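You operate a simulated robot arm through the tools that you are given. There is no shell and no other tool.

You are at the controls of a simulated robot arm. One attempt, no reset.

JOB
Clip the bag of garlic shut and stand it in the grey crate.
Fine: clip dial on the colour of the strip in the holder, rocker to FREE, one pull of the red lever, rocker back to LOCK. Set down upright: red net bag. Where these are worked on the way, their far stop is far enough and under half their travel is too little: lock rocker.
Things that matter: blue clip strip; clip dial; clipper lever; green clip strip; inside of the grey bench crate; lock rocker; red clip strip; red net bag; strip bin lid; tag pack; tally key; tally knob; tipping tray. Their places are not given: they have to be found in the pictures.

Only the result counts: the job must be done as asked and must still hold three seconds after the hand-in. Knocking over, shifting, dropping, spilling or breaking anything else fails it.

ROBOT AND FRAMES
A 7-joint arm with a two-finger parallel gripper, fixed in place. Base frame: the origin is at the foot of the arm, x ahead of it, y to its left, z up. Units: m, degrees, N and s.
With the tool pointing down near the work surface it reaches from about 0.1 to 0.94 m from the base axis. Its first joint turns from -166.0 to 166.0 degrees. Payload 3.43 kg.
The tool frame sits at the grasp point between the pads (the TCP): z along the fingers, y along the line on which they close. The tips reach 0.03 m beyond it. The gripper opens to 0.094 m. The fingers are 0.028 m wide and 0.01 m thick; the gripper's body (0.05 by 0.096 m) begins 0.055 m behind the TCP.
Orientation is that of the tool frame in the base frame, as a unit quaternion [x, y, z, w]. With the fingers straight down and closing along the base's y, the tool's x points along the base's -x, its y along +y and its z along -z.

CONTROLS
- The arm moves only by the tool send_rows. Its argument "moves" is a list of rows, each a list of 7 numbers: the opening, from 0 (shut) to 1 (fully open), then the shift along the base's x, y, z in m, then the turn, a rotation vector about the base's x, y, z in degrees. In form: [[grip, x, y, z, ax, ay, az], ...]. A call has 1 to 20 rows; each row is the pose to reach, as a shift and turn from the pose commanded when the call began. Rows are played at 5 a second. More than 0.05 m and 8.6 degrees between two rows, or a gripper value outside its range, and nothing of the call is played. Where a pose cannot be reached the arm comes as near as it can. A force on the tool above 40 N (or 10 N above the force at the start of the call, whichever is more), or a blocked arm, ends the call early, and 0.2 s more pass. The fingers move at their own pace (about 0.045 m/s each) and stop on an object; they squeeze with about 25 N. The grip force told is the motor's: it shows also when the fingers shut on nothing. Time passes only in rows, and 0.2 s behind the last, so rows that repeat a pose let the fingers close. It gives the time, the measured TCP pose, the force on the tool (base axes), the opening and the grip force at its end, in the units of the frame above (readings bear some noise), with the torque about the TCP (base axes, N m) and any sound that the robot's microphone picked up, and new pictures: "show" is both (left out), scene, wrist or none.
- Cameras (640 x 400 px; columns grow to the right, rows downward): "scene" is fixed at [0.3919, -0.5136, 1.4881]; the picture's right is [0.91, -0.42, 0.00], its down [-0.40, -0.85, -0.33] and it looks along [0.14, 0.30, -0.94] (base axes); focal length 214 px, centre (320, 200). "wrist" rides on the gripper at [0.076, 0.014, -0.102] in the tool frame; the picture's right is [-0.18, 0.98, 0.00], its down [-0.75, -0.14, -0.64] and it looks along [-0.63, -0.12, 0.77] (tool axes); focal length 243 px, centre (320, 200).
- raise_lower(by): slides the trunk up (or, below 0, down) by that many m; the arm rides with it, the base frame stays. It gives what a move gives, with no picture.
- measure_at(camera, pixels): for up to 12 pixels [column, row] of the newest picture of that camera ("zoom" is the newest enlarged one), the place [x, y, z] in the base frame of the surface seen there, good to about 0.002 m, but the place of the scene camera against the robot may be out by one fixed shift of up to 0.025 m in any direction. The clock stands still meanwhile.
- enlarge(camera, box): a new picture of the part [left, top, right, bottom] of that camera's present view, enlarged. The clock stands still meanwhile.
- hand_in(): hands the job in; it is judged then, once.

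Unless the task says otherwise, let go and move clear before handing in.

The tools are called after "Emit:" by a JSON object that holds its "fn" and its "kwargs". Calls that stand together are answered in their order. send_rows: Moves the arm, as the interface text tells. Its arguments: {"type":"object","properties":{"moves":{"type":"array","items":{"type":"array","items":{"type":"number"}}},"show":{"type":"string","enum":["both","scene","wrist","none"]}},"required":["moves"]} The other tools are called the same way: raise_lower (by) slides the trunk up or down; measure_at (camera, pixels) gives the place of the surface under pixels of a picture; enlarge (camera, box) takes an enlarged picture of a part of a camera's view; hand_in () hands the job in.

At the start:

```text
time: 0.0
tool_pos: [0.4372, -0.1823, 1.2566]
tool_rot: [-0.001, 1.0, 0.0, -0.001]
contact_force: [1.0, 0.2, -0.6]
moment: [0.0, 0.0, 0.0]
finger_gap: 0.094
gripper_force: 0.1
trunk travel left (down, up): [-0.475, 0.135]
```

scene: 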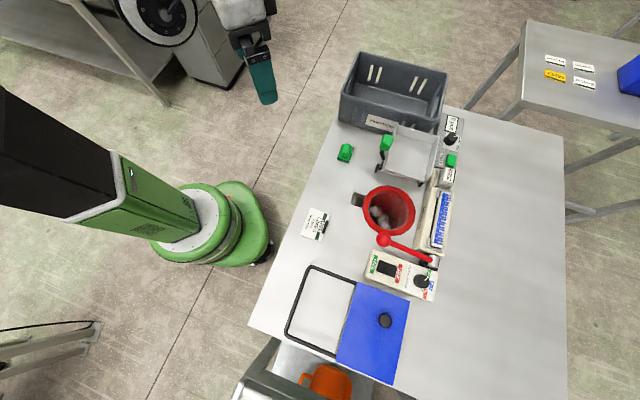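
wrist: 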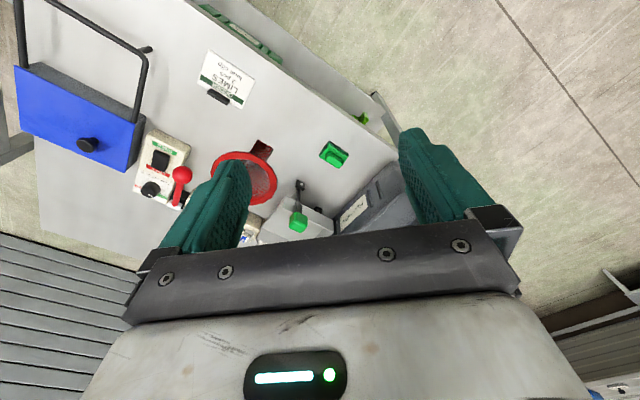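

The scene picture shows a bench with a red bag (388,210), a red lever (385,240), a rocker (388,268), a dial (422,280), a holder with a blue strip (440,220), and a grey crate (392,95). I'll enlarge the areas to read them.

Emit:
{"fn": "enlarge", "kwargs": {"camera": "scene", "box": [350, 170, 470, 310]}}

Emit:
{"fn": "enlarge", "kwargs": {"camera": "scene", "box": [330, 40, 480, 200]}}

Emit:
{"fn": "enlarge", "kwargs": {"camera": "scene", "box": [250, 190, 430, 400]}}

Emit:
{"fn": "enlarge", "kwargs": {"camera": "wrist", "box": [120, 110, 350, 260]}}

```text
2.86 times, centred on (410, 240) of scene
```

zoom: 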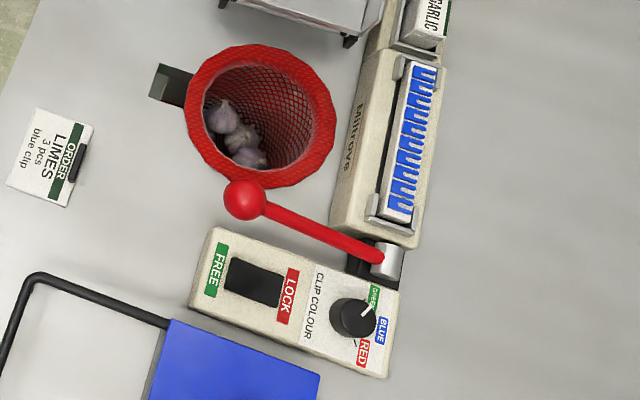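

```text
2.50 times, centred on (405, 120) of scene
```

zoom: 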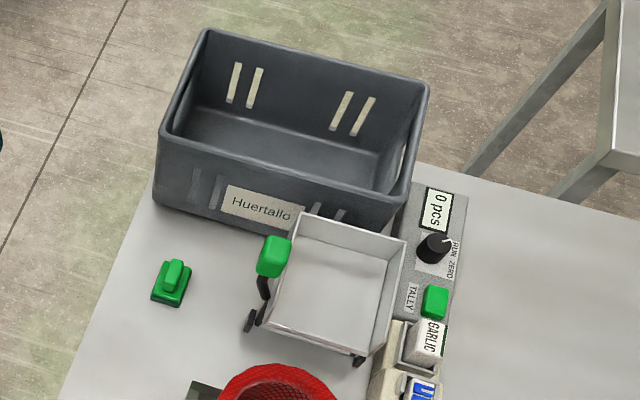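

```text
1.90 times, centred on (340, 295) of scene
```

zoom: 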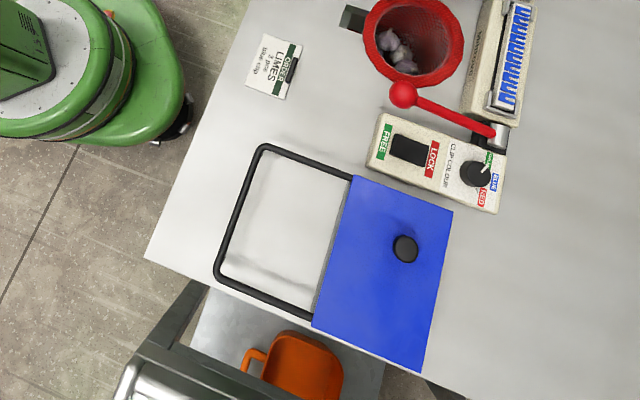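

```text
2.67 times, centred on (235, 185) of wrist
```

zoom: 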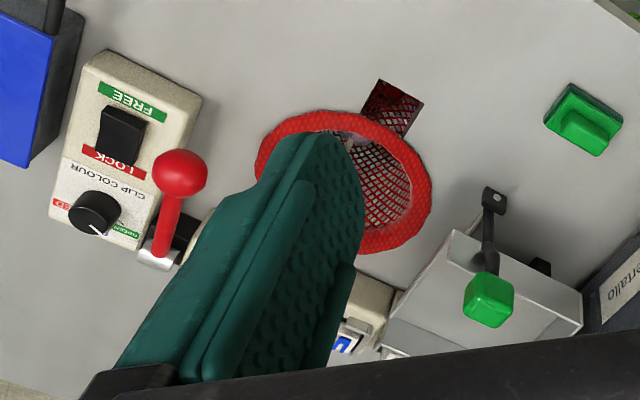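

The dial's white mark seems to point at GREEN and the holder's strip is blue; I'll measure the main things from both cameras to fix the shift between them.

Emit:
{"fn": "measure_at", "kwargs": {"camera": "scene", "pixels": [[388, 268], [422, 279], [384, 239], [432, 262], [388, 190], [388, 228], [364, 210], [414, 212], [440, 220], [345, 152], [340, 240], [358, 199]]}}

Emit:
{"fn": "measure_at", "kwargs": {"camera": "wrist", "pixels": [[160, 160], [150, 189], [181, 174], [245, 157], [274, 185], [262, 146], [333, 155], [298, 222], [88, 144], [228, 80], [300, 110], [345, 215]]}}

Emit:
{"fn": "measure_at", "kwargs": {"camera": "scene", "pixels": [[357, 52], [447, 75], [340, 92], [432, 118], [392, 100], [386, 142], [410, 155], [452, 160], [450, 138], [385, 320], [447, 175], [345, 300]]}}

```text
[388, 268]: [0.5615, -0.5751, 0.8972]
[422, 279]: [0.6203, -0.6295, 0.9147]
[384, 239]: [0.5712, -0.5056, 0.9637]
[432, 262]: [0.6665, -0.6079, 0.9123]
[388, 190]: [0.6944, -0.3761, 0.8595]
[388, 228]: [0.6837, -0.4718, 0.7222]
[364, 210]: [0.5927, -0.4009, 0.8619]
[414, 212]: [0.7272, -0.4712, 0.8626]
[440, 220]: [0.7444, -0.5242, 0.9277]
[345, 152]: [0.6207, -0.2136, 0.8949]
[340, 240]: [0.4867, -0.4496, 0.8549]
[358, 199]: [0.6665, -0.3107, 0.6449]
```

```text
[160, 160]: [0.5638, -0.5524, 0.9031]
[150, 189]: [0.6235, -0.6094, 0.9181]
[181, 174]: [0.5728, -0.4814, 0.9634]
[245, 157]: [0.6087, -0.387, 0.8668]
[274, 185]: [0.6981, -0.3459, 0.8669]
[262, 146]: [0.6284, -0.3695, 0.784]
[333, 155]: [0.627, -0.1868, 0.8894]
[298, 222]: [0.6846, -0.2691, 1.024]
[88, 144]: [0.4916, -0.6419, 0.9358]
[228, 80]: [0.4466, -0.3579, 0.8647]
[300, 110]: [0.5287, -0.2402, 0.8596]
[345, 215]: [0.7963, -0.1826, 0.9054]
```

```text
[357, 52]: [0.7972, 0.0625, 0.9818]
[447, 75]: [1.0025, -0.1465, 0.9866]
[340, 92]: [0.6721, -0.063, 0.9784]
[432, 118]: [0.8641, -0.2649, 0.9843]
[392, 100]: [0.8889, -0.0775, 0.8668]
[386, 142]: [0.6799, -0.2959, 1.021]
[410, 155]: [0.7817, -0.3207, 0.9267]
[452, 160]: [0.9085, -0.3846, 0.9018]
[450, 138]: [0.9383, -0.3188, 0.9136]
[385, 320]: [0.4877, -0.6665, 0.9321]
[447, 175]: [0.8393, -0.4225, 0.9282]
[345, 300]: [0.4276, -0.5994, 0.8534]
```

The two cameras disagree by about (+0.004, +0.024, +0.004), so I'll trust the wrist one. I'll move the wrist camera over the clipper panel (scene 388,268) for a close view.

Emit:
{"fn": "send_rows", "kwargs": {"moves": [[1, 0, -0.04, -0.01, 0, 0, 0], [1, 0, -0.08, -0.03, 0, 0, 0], [1, 0, -0.12, -0.05, 0, 0, 0], [1, 0, -0.16, -0.07, 0, 0, 0], [1, 0, -0.2, -0.09, 0, 0, 0], [1, 0, -0.24, -0.11, 0, 0, 0], [1, 0, -0.28, -0.13, 0, 0, 0], [1, 0, -0.32, -0.15, 0, 0, 0], [1, 0, -0.36, -0.16, 0, 0, 0]]}}

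```text
time: 2.0
tool_pos: [0.4388, -0.5419, 1.0955]
tool_rot: [-0.001, 1.0, 0.001, 0.0]
contact_force: [-0.1, 0.4, 0.1]
moment: [0.0, 0.04, -0.01]
finger_gap: 0.0942
gripper_force: 0.0
trunk travel left (down, up): [-0.475, 0.135]
```

scene: 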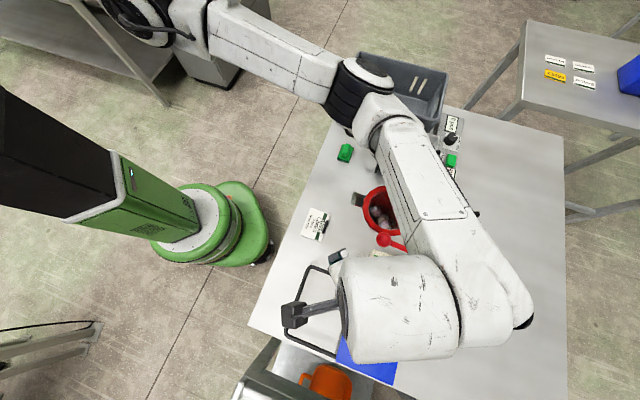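
wrist: 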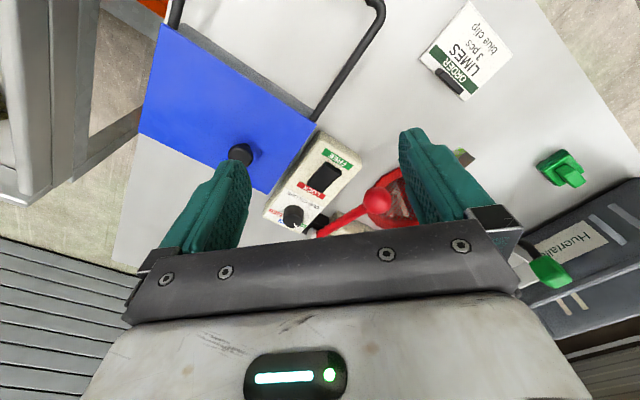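

The panel shows near (315,185) in the wrist picture; I'll enlarge it to read the dial, the rocker and the lever.

Emit:
{"fn": "enlarge", "kwargs": {"camera": "wrist", "box": [240, 120, 400, 240]}}

Emit:
{"fn": "measure_at", "kwargs": {"camera": "wrist", "pixels": [[323, 177], [293, 214], [378, 201], [335, 157], [312, 187], [241, 152], [318, 150], [357, 160], [275, 205], [308, 226]]}}

```text
3.33 times, centred on (320, 180) of wrist
```

zoom: 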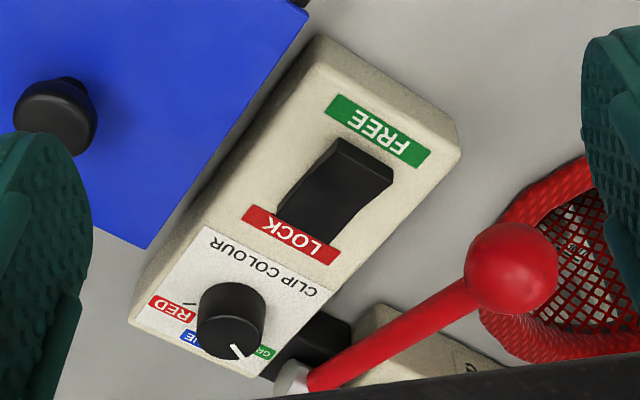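

```text
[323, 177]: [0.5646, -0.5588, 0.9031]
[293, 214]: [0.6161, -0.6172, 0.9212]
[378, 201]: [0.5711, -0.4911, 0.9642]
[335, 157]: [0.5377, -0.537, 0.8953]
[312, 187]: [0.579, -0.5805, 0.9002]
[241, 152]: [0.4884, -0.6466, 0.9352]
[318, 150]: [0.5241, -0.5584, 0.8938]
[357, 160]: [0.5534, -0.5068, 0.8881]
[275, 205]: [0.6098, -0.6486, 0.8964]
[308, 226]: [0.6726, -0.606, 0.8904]
```

The rocker's LOCK end is down and its FREE end stands up (zoom 345,150), so it is at LOCK; the dial points at GREEN. I'll turn the tool by -45° to line up with the panel and come a bit closer.

Emit:
{"fn": "send_rows", "kwargs": {"moves": [[1, 0.01, 0.011, 0, 0, 0, -7.5], [1, 0.02, 0.022, 0, 0, 0, -15], [1, 0.03, 0.033, 0, 0, 0, -22.5], [1, 0.04, 0.044, -0.005, 0, 0, -30], [1, 0.05, 0.055, -0.01, 0, 0, -37.5], [1, 0.06, 0.066, -0.015, 0, 0, -45]]}}

```text
time: 3.4
tool_pos: [0.4978, -0.4763, 1.0813]
tool_rot: [0.383, 0.924, 0.0, -0.001]
contact_force: [-0.4, -0.1, 0.5]
moment: [0.01, -0.01, -0.01]
finger_gap: 0.0938
gripper_force: 0.1
trunk travel left (down, up): [-0.475, 0.135]
```

scene: 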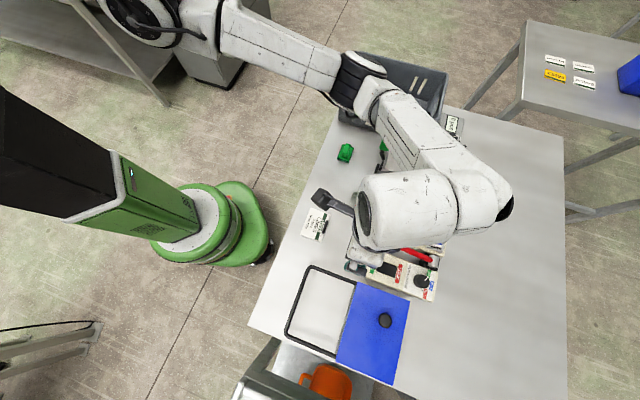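
wrist: 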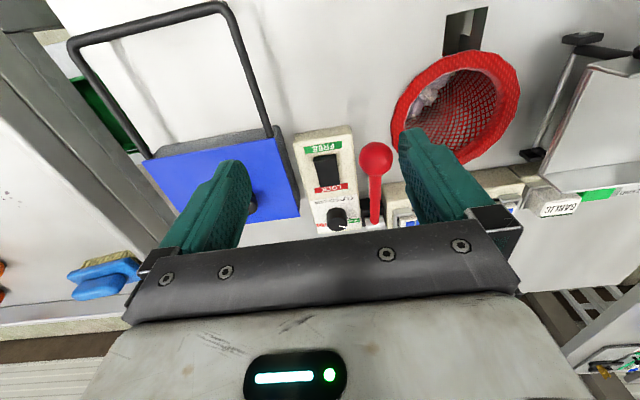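

The view is now in line with the panel (wrist 325,180), and the dial is clear in the scene picture at (422,281). I'll enlarge both.

Emit:
{"fn": "enlarge", "kwargs": {"camera": "scene", "box": [402, 264, 442, 304]}}

Emit:
{"fn": "enlarge", "kwargs": {"camera": "wrist", "box": [280, 115, 420, 240]}}

Emit:
{"fn": "measure_at", "kwargs": {"camera": "wrist", "pixels": [[323, 158], [329, 180], [338, 216], [376, 158], [374, 185], [372, 219], [322, 146], [330, 188], [320, 133], [300, 140], [352, 132], [338, 226]]}}

```text
10.00 times, centred on (422, 284) of scene
```

zoom: 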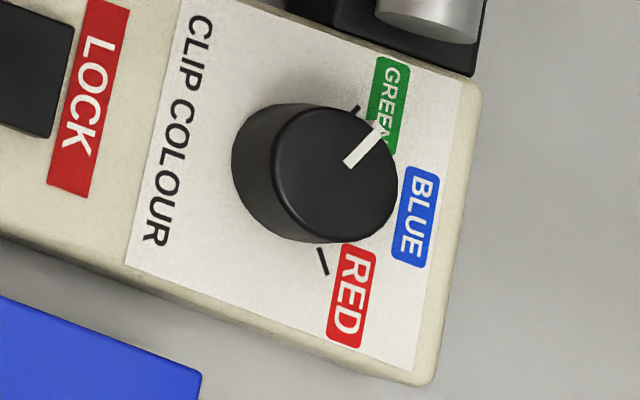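

```text
3.20 times, centred on (350, 178) of wrist
```

zoom: 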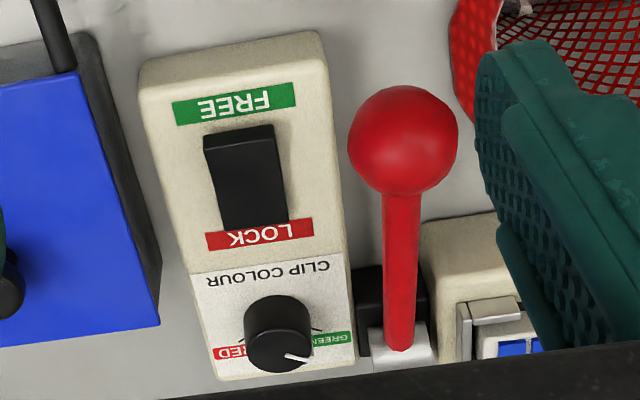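

```text
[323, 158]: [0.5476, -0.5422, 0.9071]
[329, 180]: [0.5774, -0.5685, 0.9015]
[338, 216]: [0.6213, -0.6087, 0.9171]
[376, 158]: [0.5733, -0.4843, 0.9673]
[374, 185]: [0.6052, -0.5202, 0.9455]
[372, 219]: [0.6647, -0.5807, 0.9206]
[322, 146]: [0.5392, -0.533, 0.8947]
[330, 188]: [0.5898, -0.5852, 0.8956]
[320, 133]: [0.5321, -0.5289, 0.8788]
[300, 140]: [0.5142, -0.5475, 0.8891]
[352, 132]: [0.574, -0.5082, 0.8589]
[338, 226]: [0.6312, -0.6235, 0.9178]
```

The dial's mark lies at the GREEN tick; BLUE is at the middle. I'll measure ticks, labels and pointer in a fresh scene zoom.

Emit:
{"fn": "enlarge", "kwargs": {"camera": "scene", "box": [402, 264, 442, 304]}}

Emit:
{"fn": "measure_at", "kwargs": {"camera": "zoom", "pixels": [[358, 107], [322, 262], [388, 105], [414, 217], [350, 295], [348, 163], [379, 128], [338, 175], [278, 160], [395, 180], [330, 106], [322, 241]]}}

```text
10.00 times, centred on (422, 284) of scene
```

zoom: 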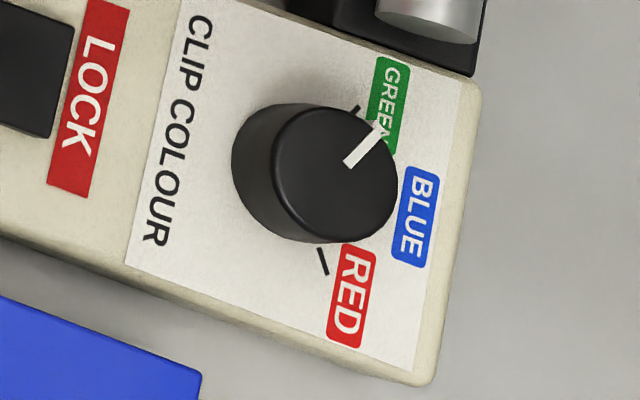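

```text
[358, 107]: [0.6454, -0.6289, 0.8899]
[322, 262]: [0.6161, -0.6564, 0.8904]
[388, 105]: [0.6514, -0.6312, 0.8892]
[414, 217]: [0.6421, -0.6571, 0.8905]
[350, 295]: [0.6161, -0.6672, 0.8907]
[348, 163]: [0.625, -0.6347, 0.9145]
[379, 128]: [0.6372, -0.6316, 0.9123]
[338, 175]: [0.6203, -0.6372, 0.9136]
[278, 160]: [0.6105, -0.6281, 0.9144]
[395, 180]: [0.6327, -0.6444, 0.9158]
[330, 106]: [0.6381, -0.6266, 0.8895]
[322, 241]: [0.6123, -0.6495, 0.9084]
```

The ticks sit at ±60° about the panel axis (-43.5°) and the pointer is at GREEN, so BLUE needs a turn of -60° about z. I'll fix the dial, rocker and lever places in the wrist frame.

Emit:
{"fn": "enlarge", "kwargs": {"camera": "wrist", "box": [310, 195, 390, 245]}}

```text
8.00 times, centred on (350, 220) of wrist
```

zoom: 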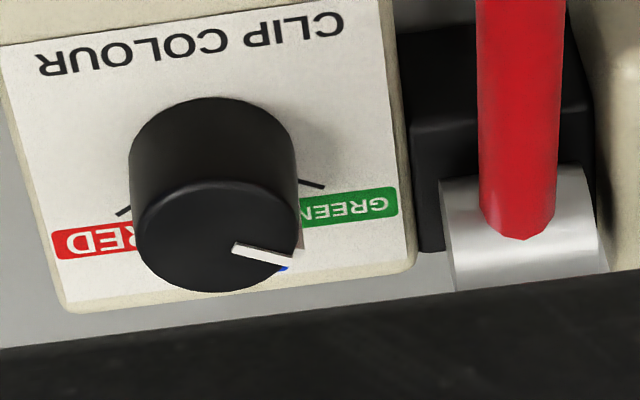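

The silver hub's axis (zoom 520,250) lies along the clipper's length, so the lever swings up and down. Measuring the knob's rim points and the hub.

Emit:
{"fn": "measure_at", "kwargs": {"camera": "zoom", "pixels": [[142, 236], [294, 230], [215, 287], [213, 186], [217, 236], [240, 247], [285, 262], [520, 200], [455, 200], [590, 200], [520, 100], [30, 280]]}}

Emit:
{"fn": "measure_at", "kwargs": {"camera": "wrist", "pixels": [[320, 157], [332, 155], [322, 162], [326, 170], [329, 178], [336, 180], [376, 148], [376, 165], [364, 160], [389, 160], [316, 160], [343, 184]]}}

```text
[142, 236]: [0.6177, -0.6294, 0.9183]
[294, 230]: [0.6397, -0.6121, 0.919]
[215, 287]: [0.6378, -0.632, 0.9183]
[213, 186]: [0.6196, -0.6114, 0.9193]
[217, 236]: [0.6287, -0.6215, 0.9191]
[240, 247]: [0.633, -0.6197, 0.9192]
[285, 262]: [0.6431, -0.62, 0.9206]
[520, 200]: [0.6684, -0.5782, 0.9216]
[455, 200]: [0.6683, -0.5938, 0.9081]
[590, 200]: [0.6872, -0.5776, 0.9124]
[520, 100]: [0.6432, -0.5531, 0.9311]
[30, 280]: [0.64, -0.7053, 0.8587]
```

```text
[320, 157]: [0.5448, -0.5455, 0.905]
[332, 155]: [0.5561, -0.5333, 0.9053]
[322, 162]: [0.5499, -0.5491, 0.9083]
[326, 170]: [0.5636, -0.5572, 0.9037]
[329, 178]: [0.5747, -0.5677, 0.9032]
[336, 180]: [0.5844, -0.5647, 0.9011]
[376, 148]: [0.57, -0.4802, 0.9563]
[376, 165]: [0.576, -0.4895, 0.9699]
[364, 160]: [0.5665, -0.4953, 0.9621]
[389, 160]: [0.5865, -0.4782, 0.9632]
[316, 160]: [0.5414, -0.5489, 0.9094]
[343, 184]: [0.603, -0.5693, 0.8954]
```

Dial centre is at about (0.629, -0.621), top z 0.919. I'll move over it at a safe height with the fingers half open and check the alignment in the wrist picture.

Emit:
{"fn": "send_rows", "kwargs": {"moves": [[0.6, 0.03, -0.035, -0.005, 0, 0, 0], [0.6, 0.06, -0.07, -0.01, 0, 0, 0], [0.6, 0.09, -0.1, -0.02, 0, 0, 0], [0.6, 0.115, -0.125, -0.03, 0, 0, 0], [0.6, 0.1315, -0.145, -0.05, 0, 0, 0], [0.6, 0.1315, -0.145, -0.085, 0, 0, 0]]}}

```text
time: 4.8
tool_pos: [0.628, -0.621, 0.9985]
tool_rot: [0.384, 0.923, 0.0, -0.001]
contact_force: [-0.4, 0.3, 0.0]
moment: [-0.01, -0.02, 0.0]
finger_gap: 0.0561
gripper_force: 0.1
trunk travel left (down, up): [-0.475, 0.135]
```

scene: 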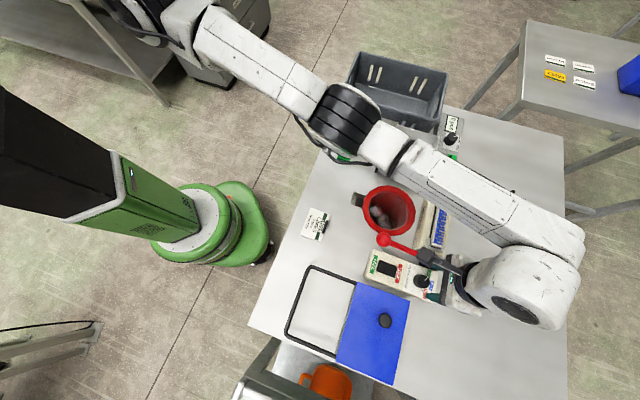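
wrist: 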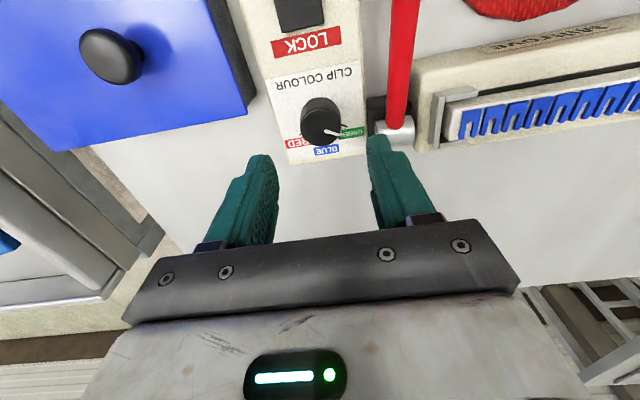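

The dial sits at column ~320 between the fingers, as expected for an aligned tool. A close enlargement will confirm the offset.

Emit:
{"fn": "enlarge", "kwargs": {"camera": "wrist", "box": [270, 80, 390, 180]}}

```text
4.00 times, centred on (330, 130) of wrist
```

zoom: 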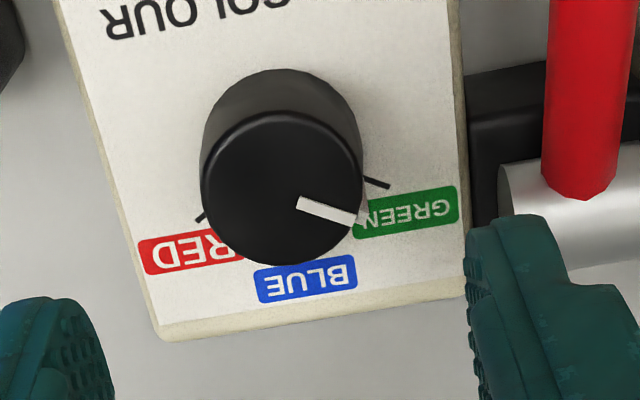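

Emit:
{"fn": "measure_at", "kwargs": {"camera": "zoom", "pixels": [[206, 190], [356, 185], [281, 258], [280, 120], [281, 190], [305, 205], [352, 219], [306, 280], [375, 181], [202, 217], [570, 185], [510, 100]]}}

```text
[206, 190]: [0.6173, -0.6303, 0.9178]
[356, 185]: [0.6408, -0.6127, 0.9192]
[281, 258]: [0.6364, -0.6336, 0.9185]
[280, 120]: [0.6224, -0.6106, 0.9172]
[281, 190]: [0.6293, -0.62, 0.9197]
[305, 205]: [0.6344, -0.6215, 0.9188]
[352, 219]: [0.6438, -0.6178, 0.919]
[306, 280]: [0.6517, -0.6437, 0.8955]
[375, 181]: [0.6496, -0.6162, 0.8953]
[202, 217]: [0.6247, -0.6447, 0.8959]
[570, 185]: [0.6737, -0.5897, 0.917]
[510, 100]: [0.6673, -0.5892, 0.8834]
```

The knob centre measures (0.629, -0.6215), within 1 mm of the TCP. I'll narrow the fingers, lower to tip height just above the panel, and close on the knob.

Emit:
{"fn": "send_rows", "kwargs": {"moves": [[0.48, 0.001, -0.0005, 0, 0, 0, 0], [0.48, 0.001, -0.0005, -0.03, 0, 0, 0], [0.48, 0.001, -0.0005, -0.055, 0, 0, 0], [0.48, 0.001, -0.0005, -0.0665, 0, 0, 0], [0.2, 0.001, -0.0005, -0.0665, 0, 0, 0], [0, 0.001, -0.0005, -0.0665, 0, 0, 0], [0, 0.001, -0.0005, -0.0665, 0, 0, 0]]}}

```text
time: 6.4
tool_pos: [0.6285, -0.6224, 0.9305]
tool_rot: [0.383, 0.924, 0.0, -0.001]
contact_force: [-4.1, -3.6, -5.0]
moment: [-0.63, -0.26, -0.04]
finger_gap: 0.0331
gripper_force: 45.2
trunk travel left (down, up): [-0.475, 0.135]
```

scene: 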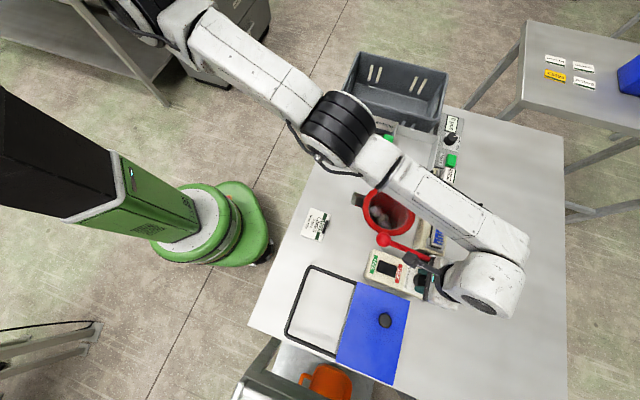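
wrist: 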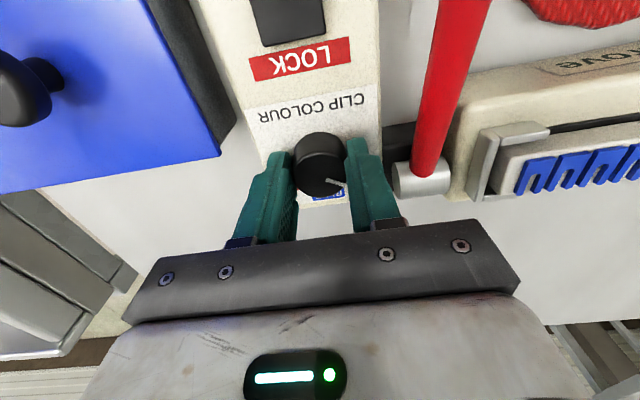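

The fingers hold the knob (gap 0.033, grip force 45). Now I'll turn it -60° about z.

Emit:
{"fn": "send_rows", "kwargs": {"moves": [[0, 0, 0, 0, 0, 0, -7.5], [0, 0, 0, 0, 0, 0, -15], [0, 0, 0, 0, 0, 0, -22.5], [0, 0, 0, 0, 0, 0, -30], [0, 0, 0, 0, 0, 0, -37.5], [0, 0, 0, 0, 0, 0, -45], [0, 0, 0, 0, 0, 0, -52.5], [0, 0, 0, 0, 0, 0, -60], [0, 0, 0, 0, 0, 0, -60]]}}

```text
time: 8.4
tool_pos: [0.6277, -0.6209, 0.9293]
tool_rot: [0.794, 0.608, 0.001, -0.001]
contact_force: [-7.3, -4.3, -3.9]
moment: [0.07, 0.09, 0.03]
finger_gap: 0.0328
gripper_force: 45.1
trunk travel left (down, up): [-0.475, 0.135]
```

scene: 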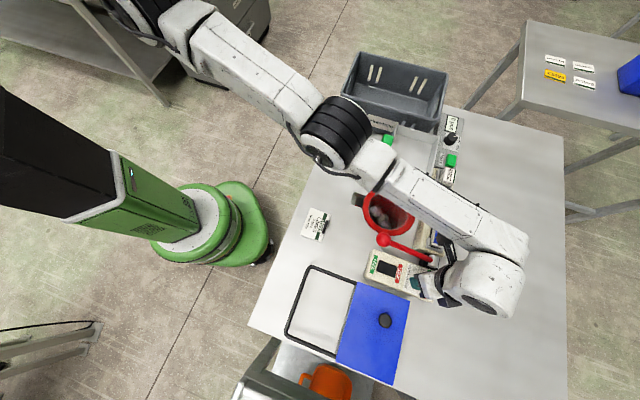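
wrist: 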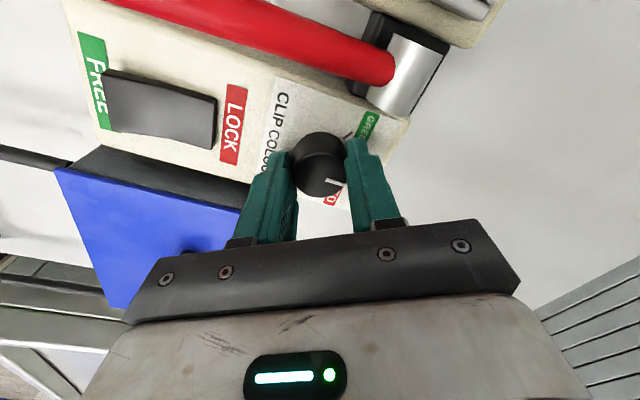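

The knob turned with the fingers; I'll enlarge and measure the pointer before letting go.

Emit:
{"fn": "enlarge", "kwargs": {"camera": "wrist", "box": [280, 120, 360, 220]}}

```text
4.00 times, centred on (320, 170) of wrist
```

zoom: 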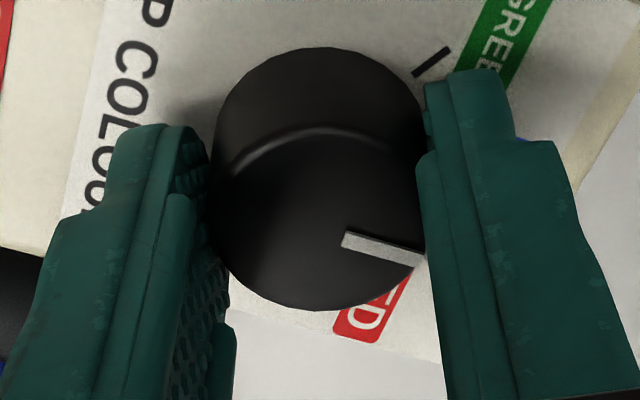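

Emit:
{"fn": "measure_at", "kwargs": {"camera": "zoom", "pixels": [[350, 240], [415, 259], [317, 220], [317, 135], [310, 305], [220, 210], [420, 225], [432, 62], [375, 310]]}}

```text
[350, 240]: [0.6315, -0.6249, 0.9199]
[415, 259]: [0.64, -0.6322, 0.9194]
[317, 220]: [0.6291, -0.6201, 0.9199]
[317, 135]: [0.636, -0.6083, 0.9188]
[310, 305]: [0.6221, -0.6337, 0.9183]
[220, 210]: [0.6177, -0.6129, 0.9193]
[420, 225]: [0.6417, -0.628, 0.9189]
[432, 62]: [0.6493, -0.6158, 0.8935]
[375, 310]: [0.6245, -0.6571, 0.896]
```

The pointer now lies at about -43° to -45°, i.e. on BLUE. I'll open, rise, and step back so the scene camera can confirm.

Emit:
{"fn": "send_rows", "kwargs": {"moves": [[0.3, 0, 0, 0, 0, 0, 0], [0.5, 0, 0, 0, 0, 0, 0], [0.5, 0, 0, 0.03, 0, 0, 0], [0.5, 0, 0, 0.07, 0, 0, 0], [0.5, 0, 0, 0.11, 0, 0, 0], [0.5, -0.03, 0.03, 0.12, 0, 0, 8], [0.5, -0.06, 0.06, 0.13, 0, 0, 16], [0.5, -0.09, 0.09, 0.13, 0, 0, 24], [0.5, -0.12, 0.12, 0.13, 0, 0, 32], [0.5, -0.13, 0.14, 0.13, 0, 0, 40], [0.5, -0.13, 0.14, 0.13, 0, 0, 48], [0.5, -0.13, 0.14, 0.13, 0, 0, 56], [0.5, -0.13, 0.14, 0.13, 0, 0, 60]]}}

```text
time: 11.2
tool_pos: [0.5, -0.4812, 1.0587]
tool_rot: [0.382, 0.924, 0.0, -0.001]
contact_force: [0.0, -0.1, 0.6]
moment: [0.01, 0.02, 0.04]
finger_gap: 0.0467
gripper_force: 0.1
trunk travel left (down, up): [-0.475, 0.135]
```

scene: 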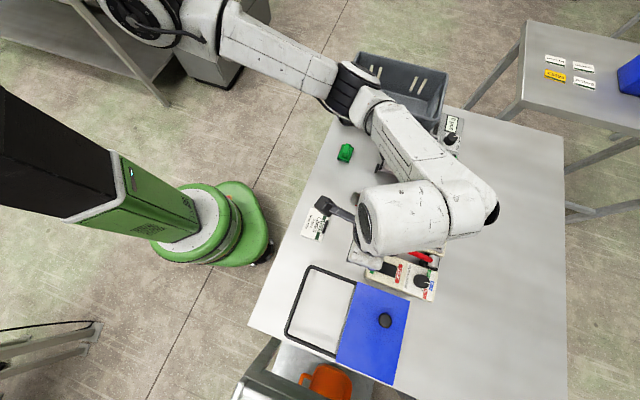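
wrist: 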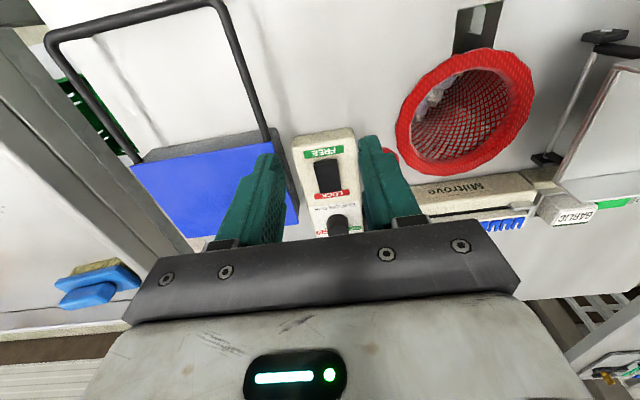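

Emit:
{"fn": "enlarge", "kwargs": {"camera": "scene", "box": [402, 264, 442, 304]}}

Emit:
{"fn": "enlarge", "kwargs": {"camera": "wrist", "box": [285, 120, 365, 245]}}

```text
10.00 times, centred on (422, 284) of scene
```

zoom: 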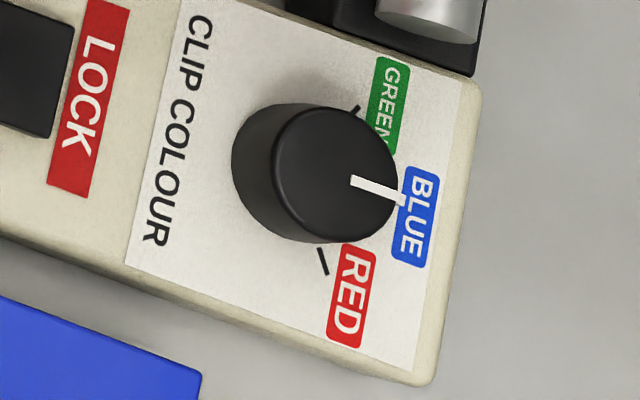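

```text
3.20 times, centred on (325, 182) of wrist
```

zoom: 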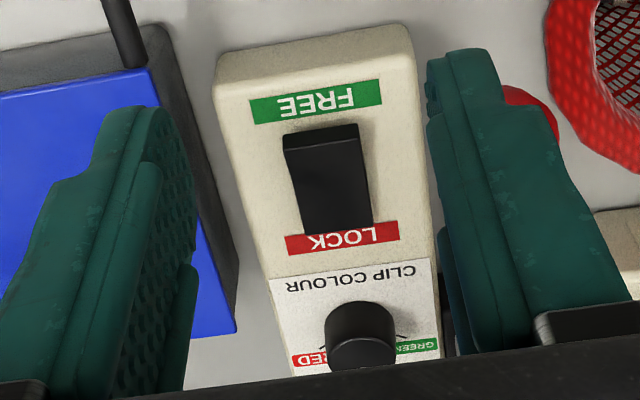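

The dial is now on BLUE (scene zoom pointer 352,181→405,200). Next is the rocker; I'll measure its surface in the wrist zoom.

Emit:
{"fn": "measure_at", "kwargs": {"camera": "zoom", "pixels": [[324, 150], [324, 160], [326, 175], [330, 190], [333, 205], [336, 218], [298, 160], [352, 150], [310, 215], [365, 208], [317, 105], [342, 240]]}}

```text
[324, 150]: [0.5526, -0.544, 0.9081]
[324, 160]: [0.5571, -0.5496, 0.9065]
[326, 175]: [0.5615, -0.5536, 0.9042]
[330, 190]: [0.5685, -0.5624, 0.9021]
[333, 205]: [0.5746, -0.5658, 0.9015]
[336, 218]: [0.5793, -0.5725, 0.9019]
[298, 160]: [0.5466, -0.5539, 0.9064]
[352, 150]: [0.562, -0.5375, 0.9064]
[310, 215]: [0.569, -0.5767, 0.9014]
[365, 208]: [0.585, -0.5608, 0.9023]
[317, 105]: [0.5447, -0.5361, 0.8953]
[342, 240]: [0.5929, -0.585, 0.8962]
```

The rocker's FREE ridge is at (0.5526,-0.544,0.908), LOCK face flat at 0.902. I'll close the fingers, hover over the FREE end, then press down in small steps.

Emit:
{"fn": "send_rows", "kwargs": {"moves": [[0, 0.02, -0.025, 0, 0, 0, 0], [0, 0.04, -0.05, 0, 0, 0, 0], [0, 0.0512, -0.0651, -0.03, 0, 0, 0], [0, 0.0512, -0.0651, -0.07, 0, 0, 0], [0, 0.0512, -0.0651, -0.1, 0, 0, 0], [0, 0.0512, -0.0651, -0.11, 0, 0, 0], [0, 0.0512, -0.0651, -0.118, 0, 0, 0]]}}

```text
time: 12.8
tool_pos: [0.5502, -0.5475, 0.9417]
tool_rot: [0.382, 0.924, 0.0, 0.001]
contact_force: [-1.2, -0.5, 0.0]
moment: [0.03, 0.0, 0.07]
finger_gap: 0.0
gripper_force: 24.7
trunk travel left (down, up): [-0.475, 0.135]
```

scene: 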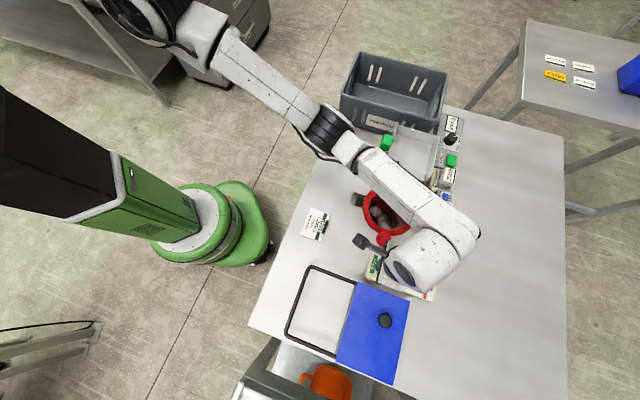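
wrist: 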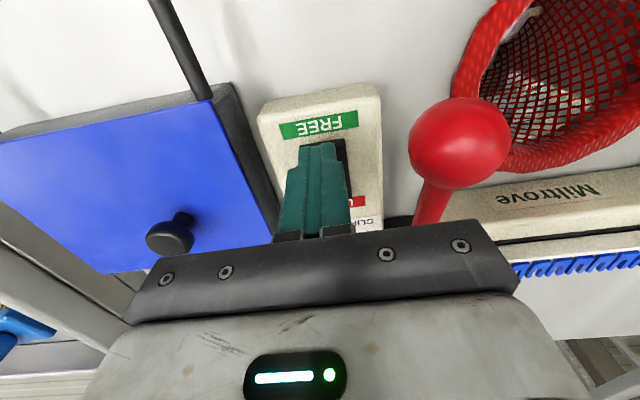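

The closed tips are just above the FREE end (wrist 318,145) without contact. A quick zoom to check before pressing.

Emit:
{"fn": "enlarge", "kwargs": {"camera": "wrist", "box": [260, 90, 400, 230]}}

```text
2.86 times, centred on (330, 160) of wrist
```

zoom: 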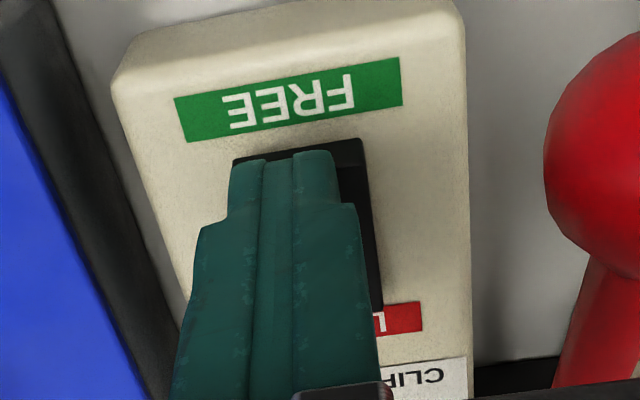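

The tips sit over the FREE half of the rocker. Pressing down in small steps.

Emit:
{"fn": "send_rows", "kwargs": {"moves": [[0, 0.001, 0.002, -0.003, 0, 0, 0], [0, 0.001, 0.002, -0.006, 0, 0, 0], [0, 0.001, 0.002, -0.009, 0, 0, 0], [0, 0.001, 0.002, -0.0115, 0, 0, 0], [0, 0.001, 0.002, -0.0115, 0, 0, 0]]}}

```text
time: 14.1
tool_pos: [0.5525, -0.5453, 0.9364]
tool_rot: [0.383, 0.924, -0.002, 0.001]
contact_force: [-1.7, 8.2, 13.2]
moment: [0.14, -0.11, 0.04]
finger_gap: 0.0001
gripper_force: 24.9
trunk travel left (down, up): [-0.475, 0.135]
stopped in row 5: the force on the tool passed its limit at 41 N (the readings are from after the stop); the commanded pose is now the measured one
```

scene: 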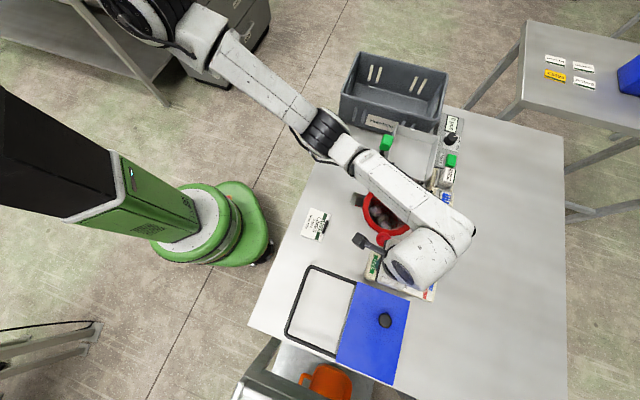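
wrist: 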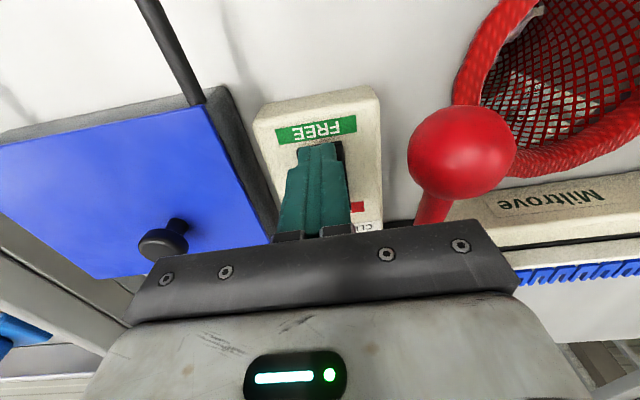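

The press ended at 41 N with the tips near z 0.906. I'll lift and look at whether the rocker moved.

Emit:
{"fn": "send_rows", "kwargs": {"moves": [[0, 0, 0, 0.015, 0, 0, 0], [0, -0.02, 0.02, 0.05, 0, 0, 0], [0, -0.04, 0.04, 0.08, 0, 0, 0]]}}

```text
time: 14.9
tool_pos: [0.5124, -0.5044, 1.0127]
tool_rot: [0.383, 0.924, -0.001, 0.001]
contact_force: [-0.1, 1.0, 1.3]
moment: [-0.01, -0.01, -0.01]
finger_gap: 0.0
gripper_force: 24.8
trunk travel left (down, up): [-0.475, 0.135]
```

scene: 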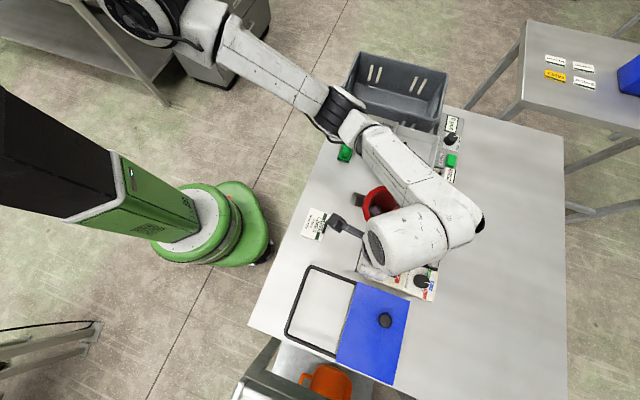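
wrist: 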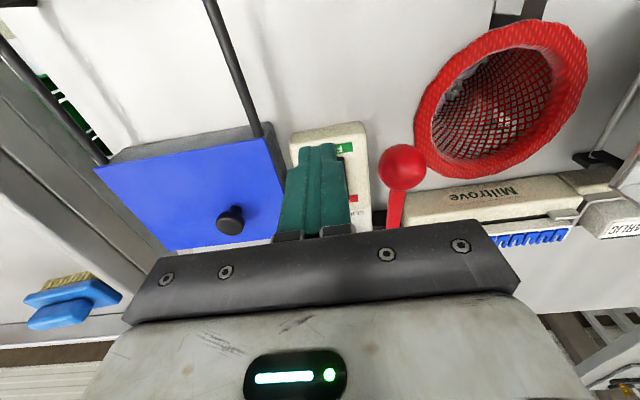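

The closed fingers hide the rocker; I'll open them to see it.

Emit:
{"fn": "send_rows", "kwargs": {"moves": [[0.7, 0, 0, 0.02, 0, 0, 0], [0.9, -0.005, 0.005, 0.04, 0, 0, 0], [0.9, -0.01, 0.01, 0.05, 0, 0, 0]], "show": "wrist"}}

Emit:
{"fn": "enlarge", "kwargs": {"camera": "wrist", "box": [280, 110, 380, 220]}}

```text
time: 15.7
tool_pos: [0.5018, -0.4954, 1.0641]
tool_rot: [0.382, 0.924, -0.001, 0.0]
contact_force: [-0.3, 0.4, -0.1]
moment: [0.02, 0.0, 0.01]
finger_gap: 0.0673
gripper_force: 0.0
trunk travel left (down, up): [-0.475, 0.135]
```

wrist: 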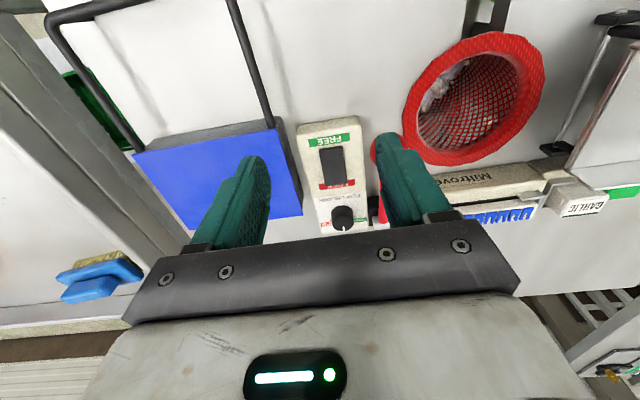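

```text
3.64 times, centred on (330, 165) of wrist
```

zoom: 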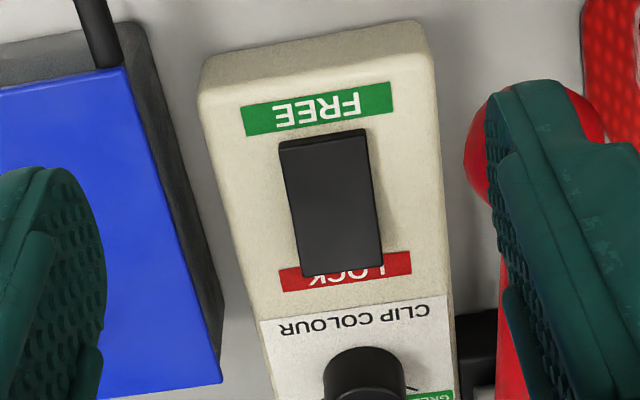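

The rocker's LOCK end now stands up over the label (zoom 345,270) and the FREE end is down. I'll measure to see whether it is fully over.

Emit:
{"fn": "measure_at", "kwargs": {"camera": "zoom", "pixels": [[322, 145], [325, 160], [330, 180], [335, 205], [338, 230], [341, 255], [342, 268], [318, 105], [370, 215], [300, 215], [360, 310]]}}

```text
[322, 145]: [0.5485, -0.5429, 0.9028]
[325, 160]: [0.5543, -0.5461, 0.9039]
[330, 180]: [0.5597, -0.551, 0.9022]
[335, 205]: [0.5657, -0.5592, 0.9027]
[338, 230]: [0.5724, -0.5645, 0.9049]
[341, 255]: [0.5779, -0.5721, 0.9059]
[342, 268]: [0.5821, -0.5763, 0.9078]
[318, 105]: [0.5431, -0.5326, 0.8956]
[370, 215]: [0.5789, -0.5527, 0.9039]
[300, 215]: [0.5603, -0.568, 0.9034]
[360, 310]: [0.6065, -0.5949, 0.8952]
```

The LOCK end is at 0.908 and the FREE face flat at 0.903, a mirror of before, so the rocker is over to FREE. Now I'll hover above the red lever knob to fix its centre.

Emit:
{"fn": "send_rows", "kwargs": {"moves": [[0.9, 0.025, 0.003, 0, 0, 0, 0], [0.9, 0.05, 0.006, 0, 0, 0, 0], [0.9, 0.0745, 0.0083, 0, 0, 0, 0]], "show": "wrist"}}

Emit:
{"fn": "enlarge", "kwargs": {"camera": "wrist", "box": [250, 70, 410, 230]}}

```text
time: 16.5
tool_pos: [0.5778, -0.488, 1.0624]
tool_rot: [0.383, 0.924, -0.001, 0.0]
contact_force: [0.6, -0.4, 0.5]
moment: [0.01, -0.01, 0.0]
finger_gap: 0.0844
gripper_force: 0.1
trunk travel left (down, up): [-0.475, 0.135]
```

wrist: 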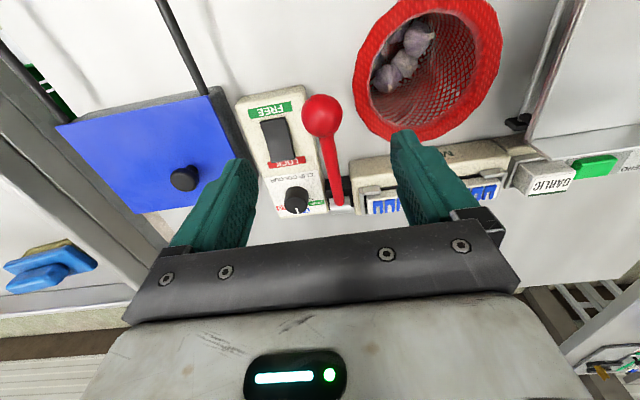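

```text
2.50 times, centred on (330, 150) of wrist
```

zoom: 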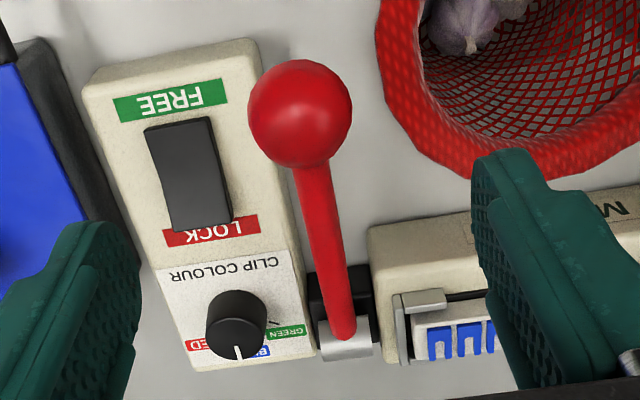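

Emit:
{"fn": "measure_at", "kwargs": {"camera": "zoom", "pixels": [[300, 115], [255, 112], [346, 112], [300, 65], [300, 160], [300, 90], [300, 140], [318, 200], [330, 260], [342, 325], [348, 345], [230, 30]]}}

Emit:
{"fn": "measure_at", "kwargs": {"camera": "wrist", "pixels": [[368, 40], [358, 80], [375, 128], [430, 5], [490, 20], [497, 60], [470, 110], [430, 135], [400, 15], [415, 40], [390, 80], [520, 122]]}}

```text
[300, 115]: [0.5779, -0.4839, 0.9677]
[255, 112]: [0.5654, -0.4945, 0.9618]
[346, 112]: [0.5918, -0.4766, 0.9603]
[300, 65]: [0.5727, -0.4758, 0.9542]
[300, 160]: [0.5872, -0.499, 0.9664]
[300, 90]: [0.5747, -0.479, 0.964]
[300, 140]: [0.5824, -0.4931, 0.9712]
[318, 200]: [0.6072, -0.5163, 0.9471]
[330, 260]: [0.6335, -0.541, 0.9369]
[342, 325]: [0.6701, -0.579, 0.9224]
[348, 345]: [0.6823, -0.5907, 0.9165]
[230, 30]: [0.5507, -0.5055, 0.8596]
```

```text
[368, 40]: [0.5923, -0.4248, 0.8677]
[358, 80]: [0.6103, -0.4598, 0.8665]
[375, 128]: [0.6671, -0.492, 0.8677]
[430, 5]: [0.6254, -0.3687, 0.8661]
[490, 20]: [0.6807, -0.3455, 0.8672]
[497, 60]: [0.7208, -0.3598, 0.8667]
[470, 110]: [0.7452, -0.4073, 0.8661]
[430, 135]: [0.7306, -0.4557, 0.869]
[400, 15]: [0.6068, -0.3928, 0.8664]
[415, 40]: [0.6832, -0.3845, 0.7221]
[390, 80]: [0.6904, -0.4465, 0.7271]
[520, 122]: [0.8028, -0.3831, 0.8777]
```

Knob centre is about (0.581,-0.489,0.955), radius ~0.017, hub near (0.683,-0.592,0.907). I'll close the fingers above it and come down to just over its top.

Emit:
{"fn": "send_rows", "kwargs": {"moves": [[0, 0.002, 0, 0, 0, 0, 0], [0, 0.002, 0, 0, 0, 0, 0], [0, 0.002, 0, 0, 0, 0, 0], [0, 0.002, 0, 0, 0, 0, 0], [0, 0.002, 0, -0.02, 0, 0, 0], [0, 0.002, 0, -0.04, 0, 0, 0], [0, 0.002, 0, -0.048, 0, 0, 0]]}}

```text
time: 18.1
tool_pos: [0.5778, -0.4892, 1.0145]
tool_rot: [0.382, 0.924, -0.002, 0.001]
contact_force: [0.0, -0.1, 0.4]
moment: [-0.03, 0.01, 0.01]
finger_gap: 0.0001
gripper_force: 25.3
trunk travel left (down, up): [-0.475, 0.135]
```

scene: 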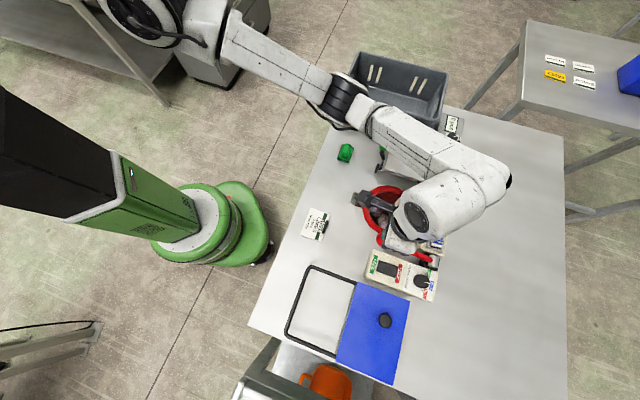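
wrist: 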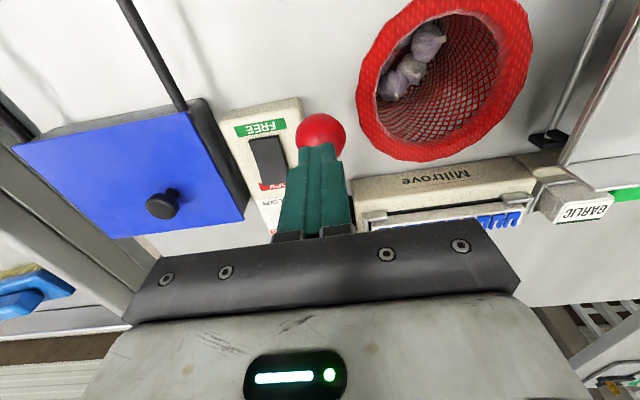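

The closed tips sit over the knob (wrist 320,145). Now one steady pull down along its arc.

Emit:
{"fn": "send_rows", "kwargs": {"moves": [[0, 0, 0, -0.008, 0, 0, 0], [0, -0.001, 0.001, -0.018, 0, 0, 0], [0, -0.002, 0.002, -0.028, 0, 0, 0], [0, -0.003, 0.003, -0.038, 0, 0, 0], [0, -0.003, 0.003, -0.048, 0, 0, 0], [0, -0.003, 0.003, -0.058, 0, 0, 0], [0, -0.003, 0.003, -0.068, 0, 0, 0], [0, -0.002, 0.002, -0.078, 0, 0, 0], [0, 0, 0, -0.088, 0, 0, 0]]}}

```text
time: 19.7
tool_pos: [0.5759, -0.4858, 0.9586]
tool_rot: [0.383, 0.924, -0.005, 0.001]
contact_force: [-3.3, 6.2, 18.7]
moment: [0.18, 0.11, -0.05]
finger_gap: 0.0
gripper_force: 25.0
trunk travel left (down, up): [-0.475, 0.135]
stopped in row 7: the force on the tool passed its limit at 50 N (the readings are from after the stop); the commanded pose is now the measured one
```

scene: 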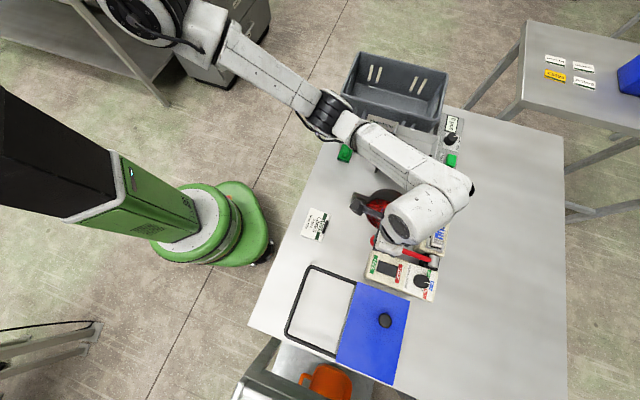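
wrist: 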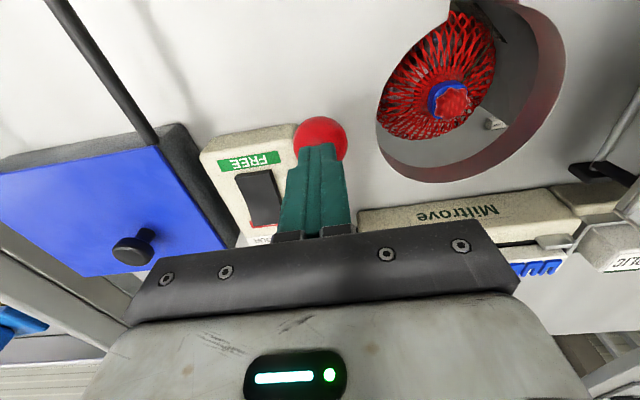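

The bag is now drawn shut with a blue clip (wrist 450,100) and the lever reached its stop. I'll ease off upward and see whether the lever returns.

Emit:
{"fn": "send_rows", "kwargs": {"moves": [[0, 0, 0, 0.01, 0, 0, 0], [0, 0, 0, 0.02, 0, 0, 0], [0, 0, 0, 0.03, 0, 0, 0], [0, 0, 0, 0.04, 0, 0, 0], [0, 0, 0, 0.06, 0, 0, 0], [0, 0, 0, 0.09, 0, 0, 0], [0.6, -0.02, 0.02, 0.12, 0, 0, 0], [0.9, -0.04, 0.04, 0.12, 0, 0, 0], [0.9, -0.05, 0.05, 0.12, 0, 0, 0], [0.9, -0.05, 0.05, 0.12, 0, 0, 0]]}}

```text
time: 21.9
tool_pos: [0.5277, -0.4364, 1.0742]
tool_rot: [0.383, 0.924, -0.005, 0.002]
contact_force: [-0.6, -0.3, 0.6]
moment: [-0.02, 0.02, -0.04]
finger_gap: 0.0847
gripper_force: 0.5
trunk travel left (down, up): [-0.475, 0.135]
```

scene: 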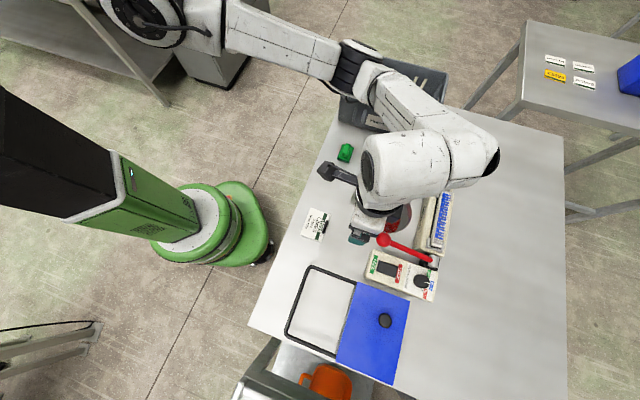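
wrist: 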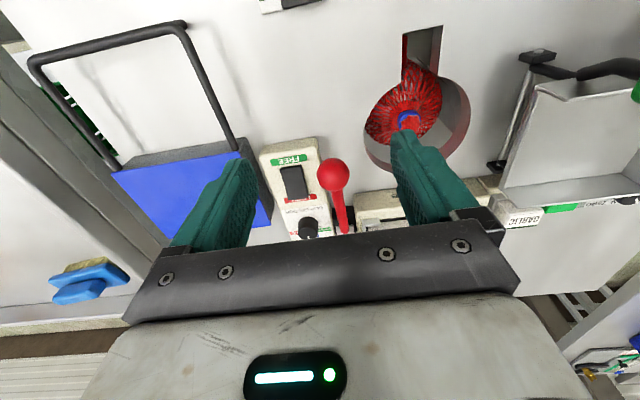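

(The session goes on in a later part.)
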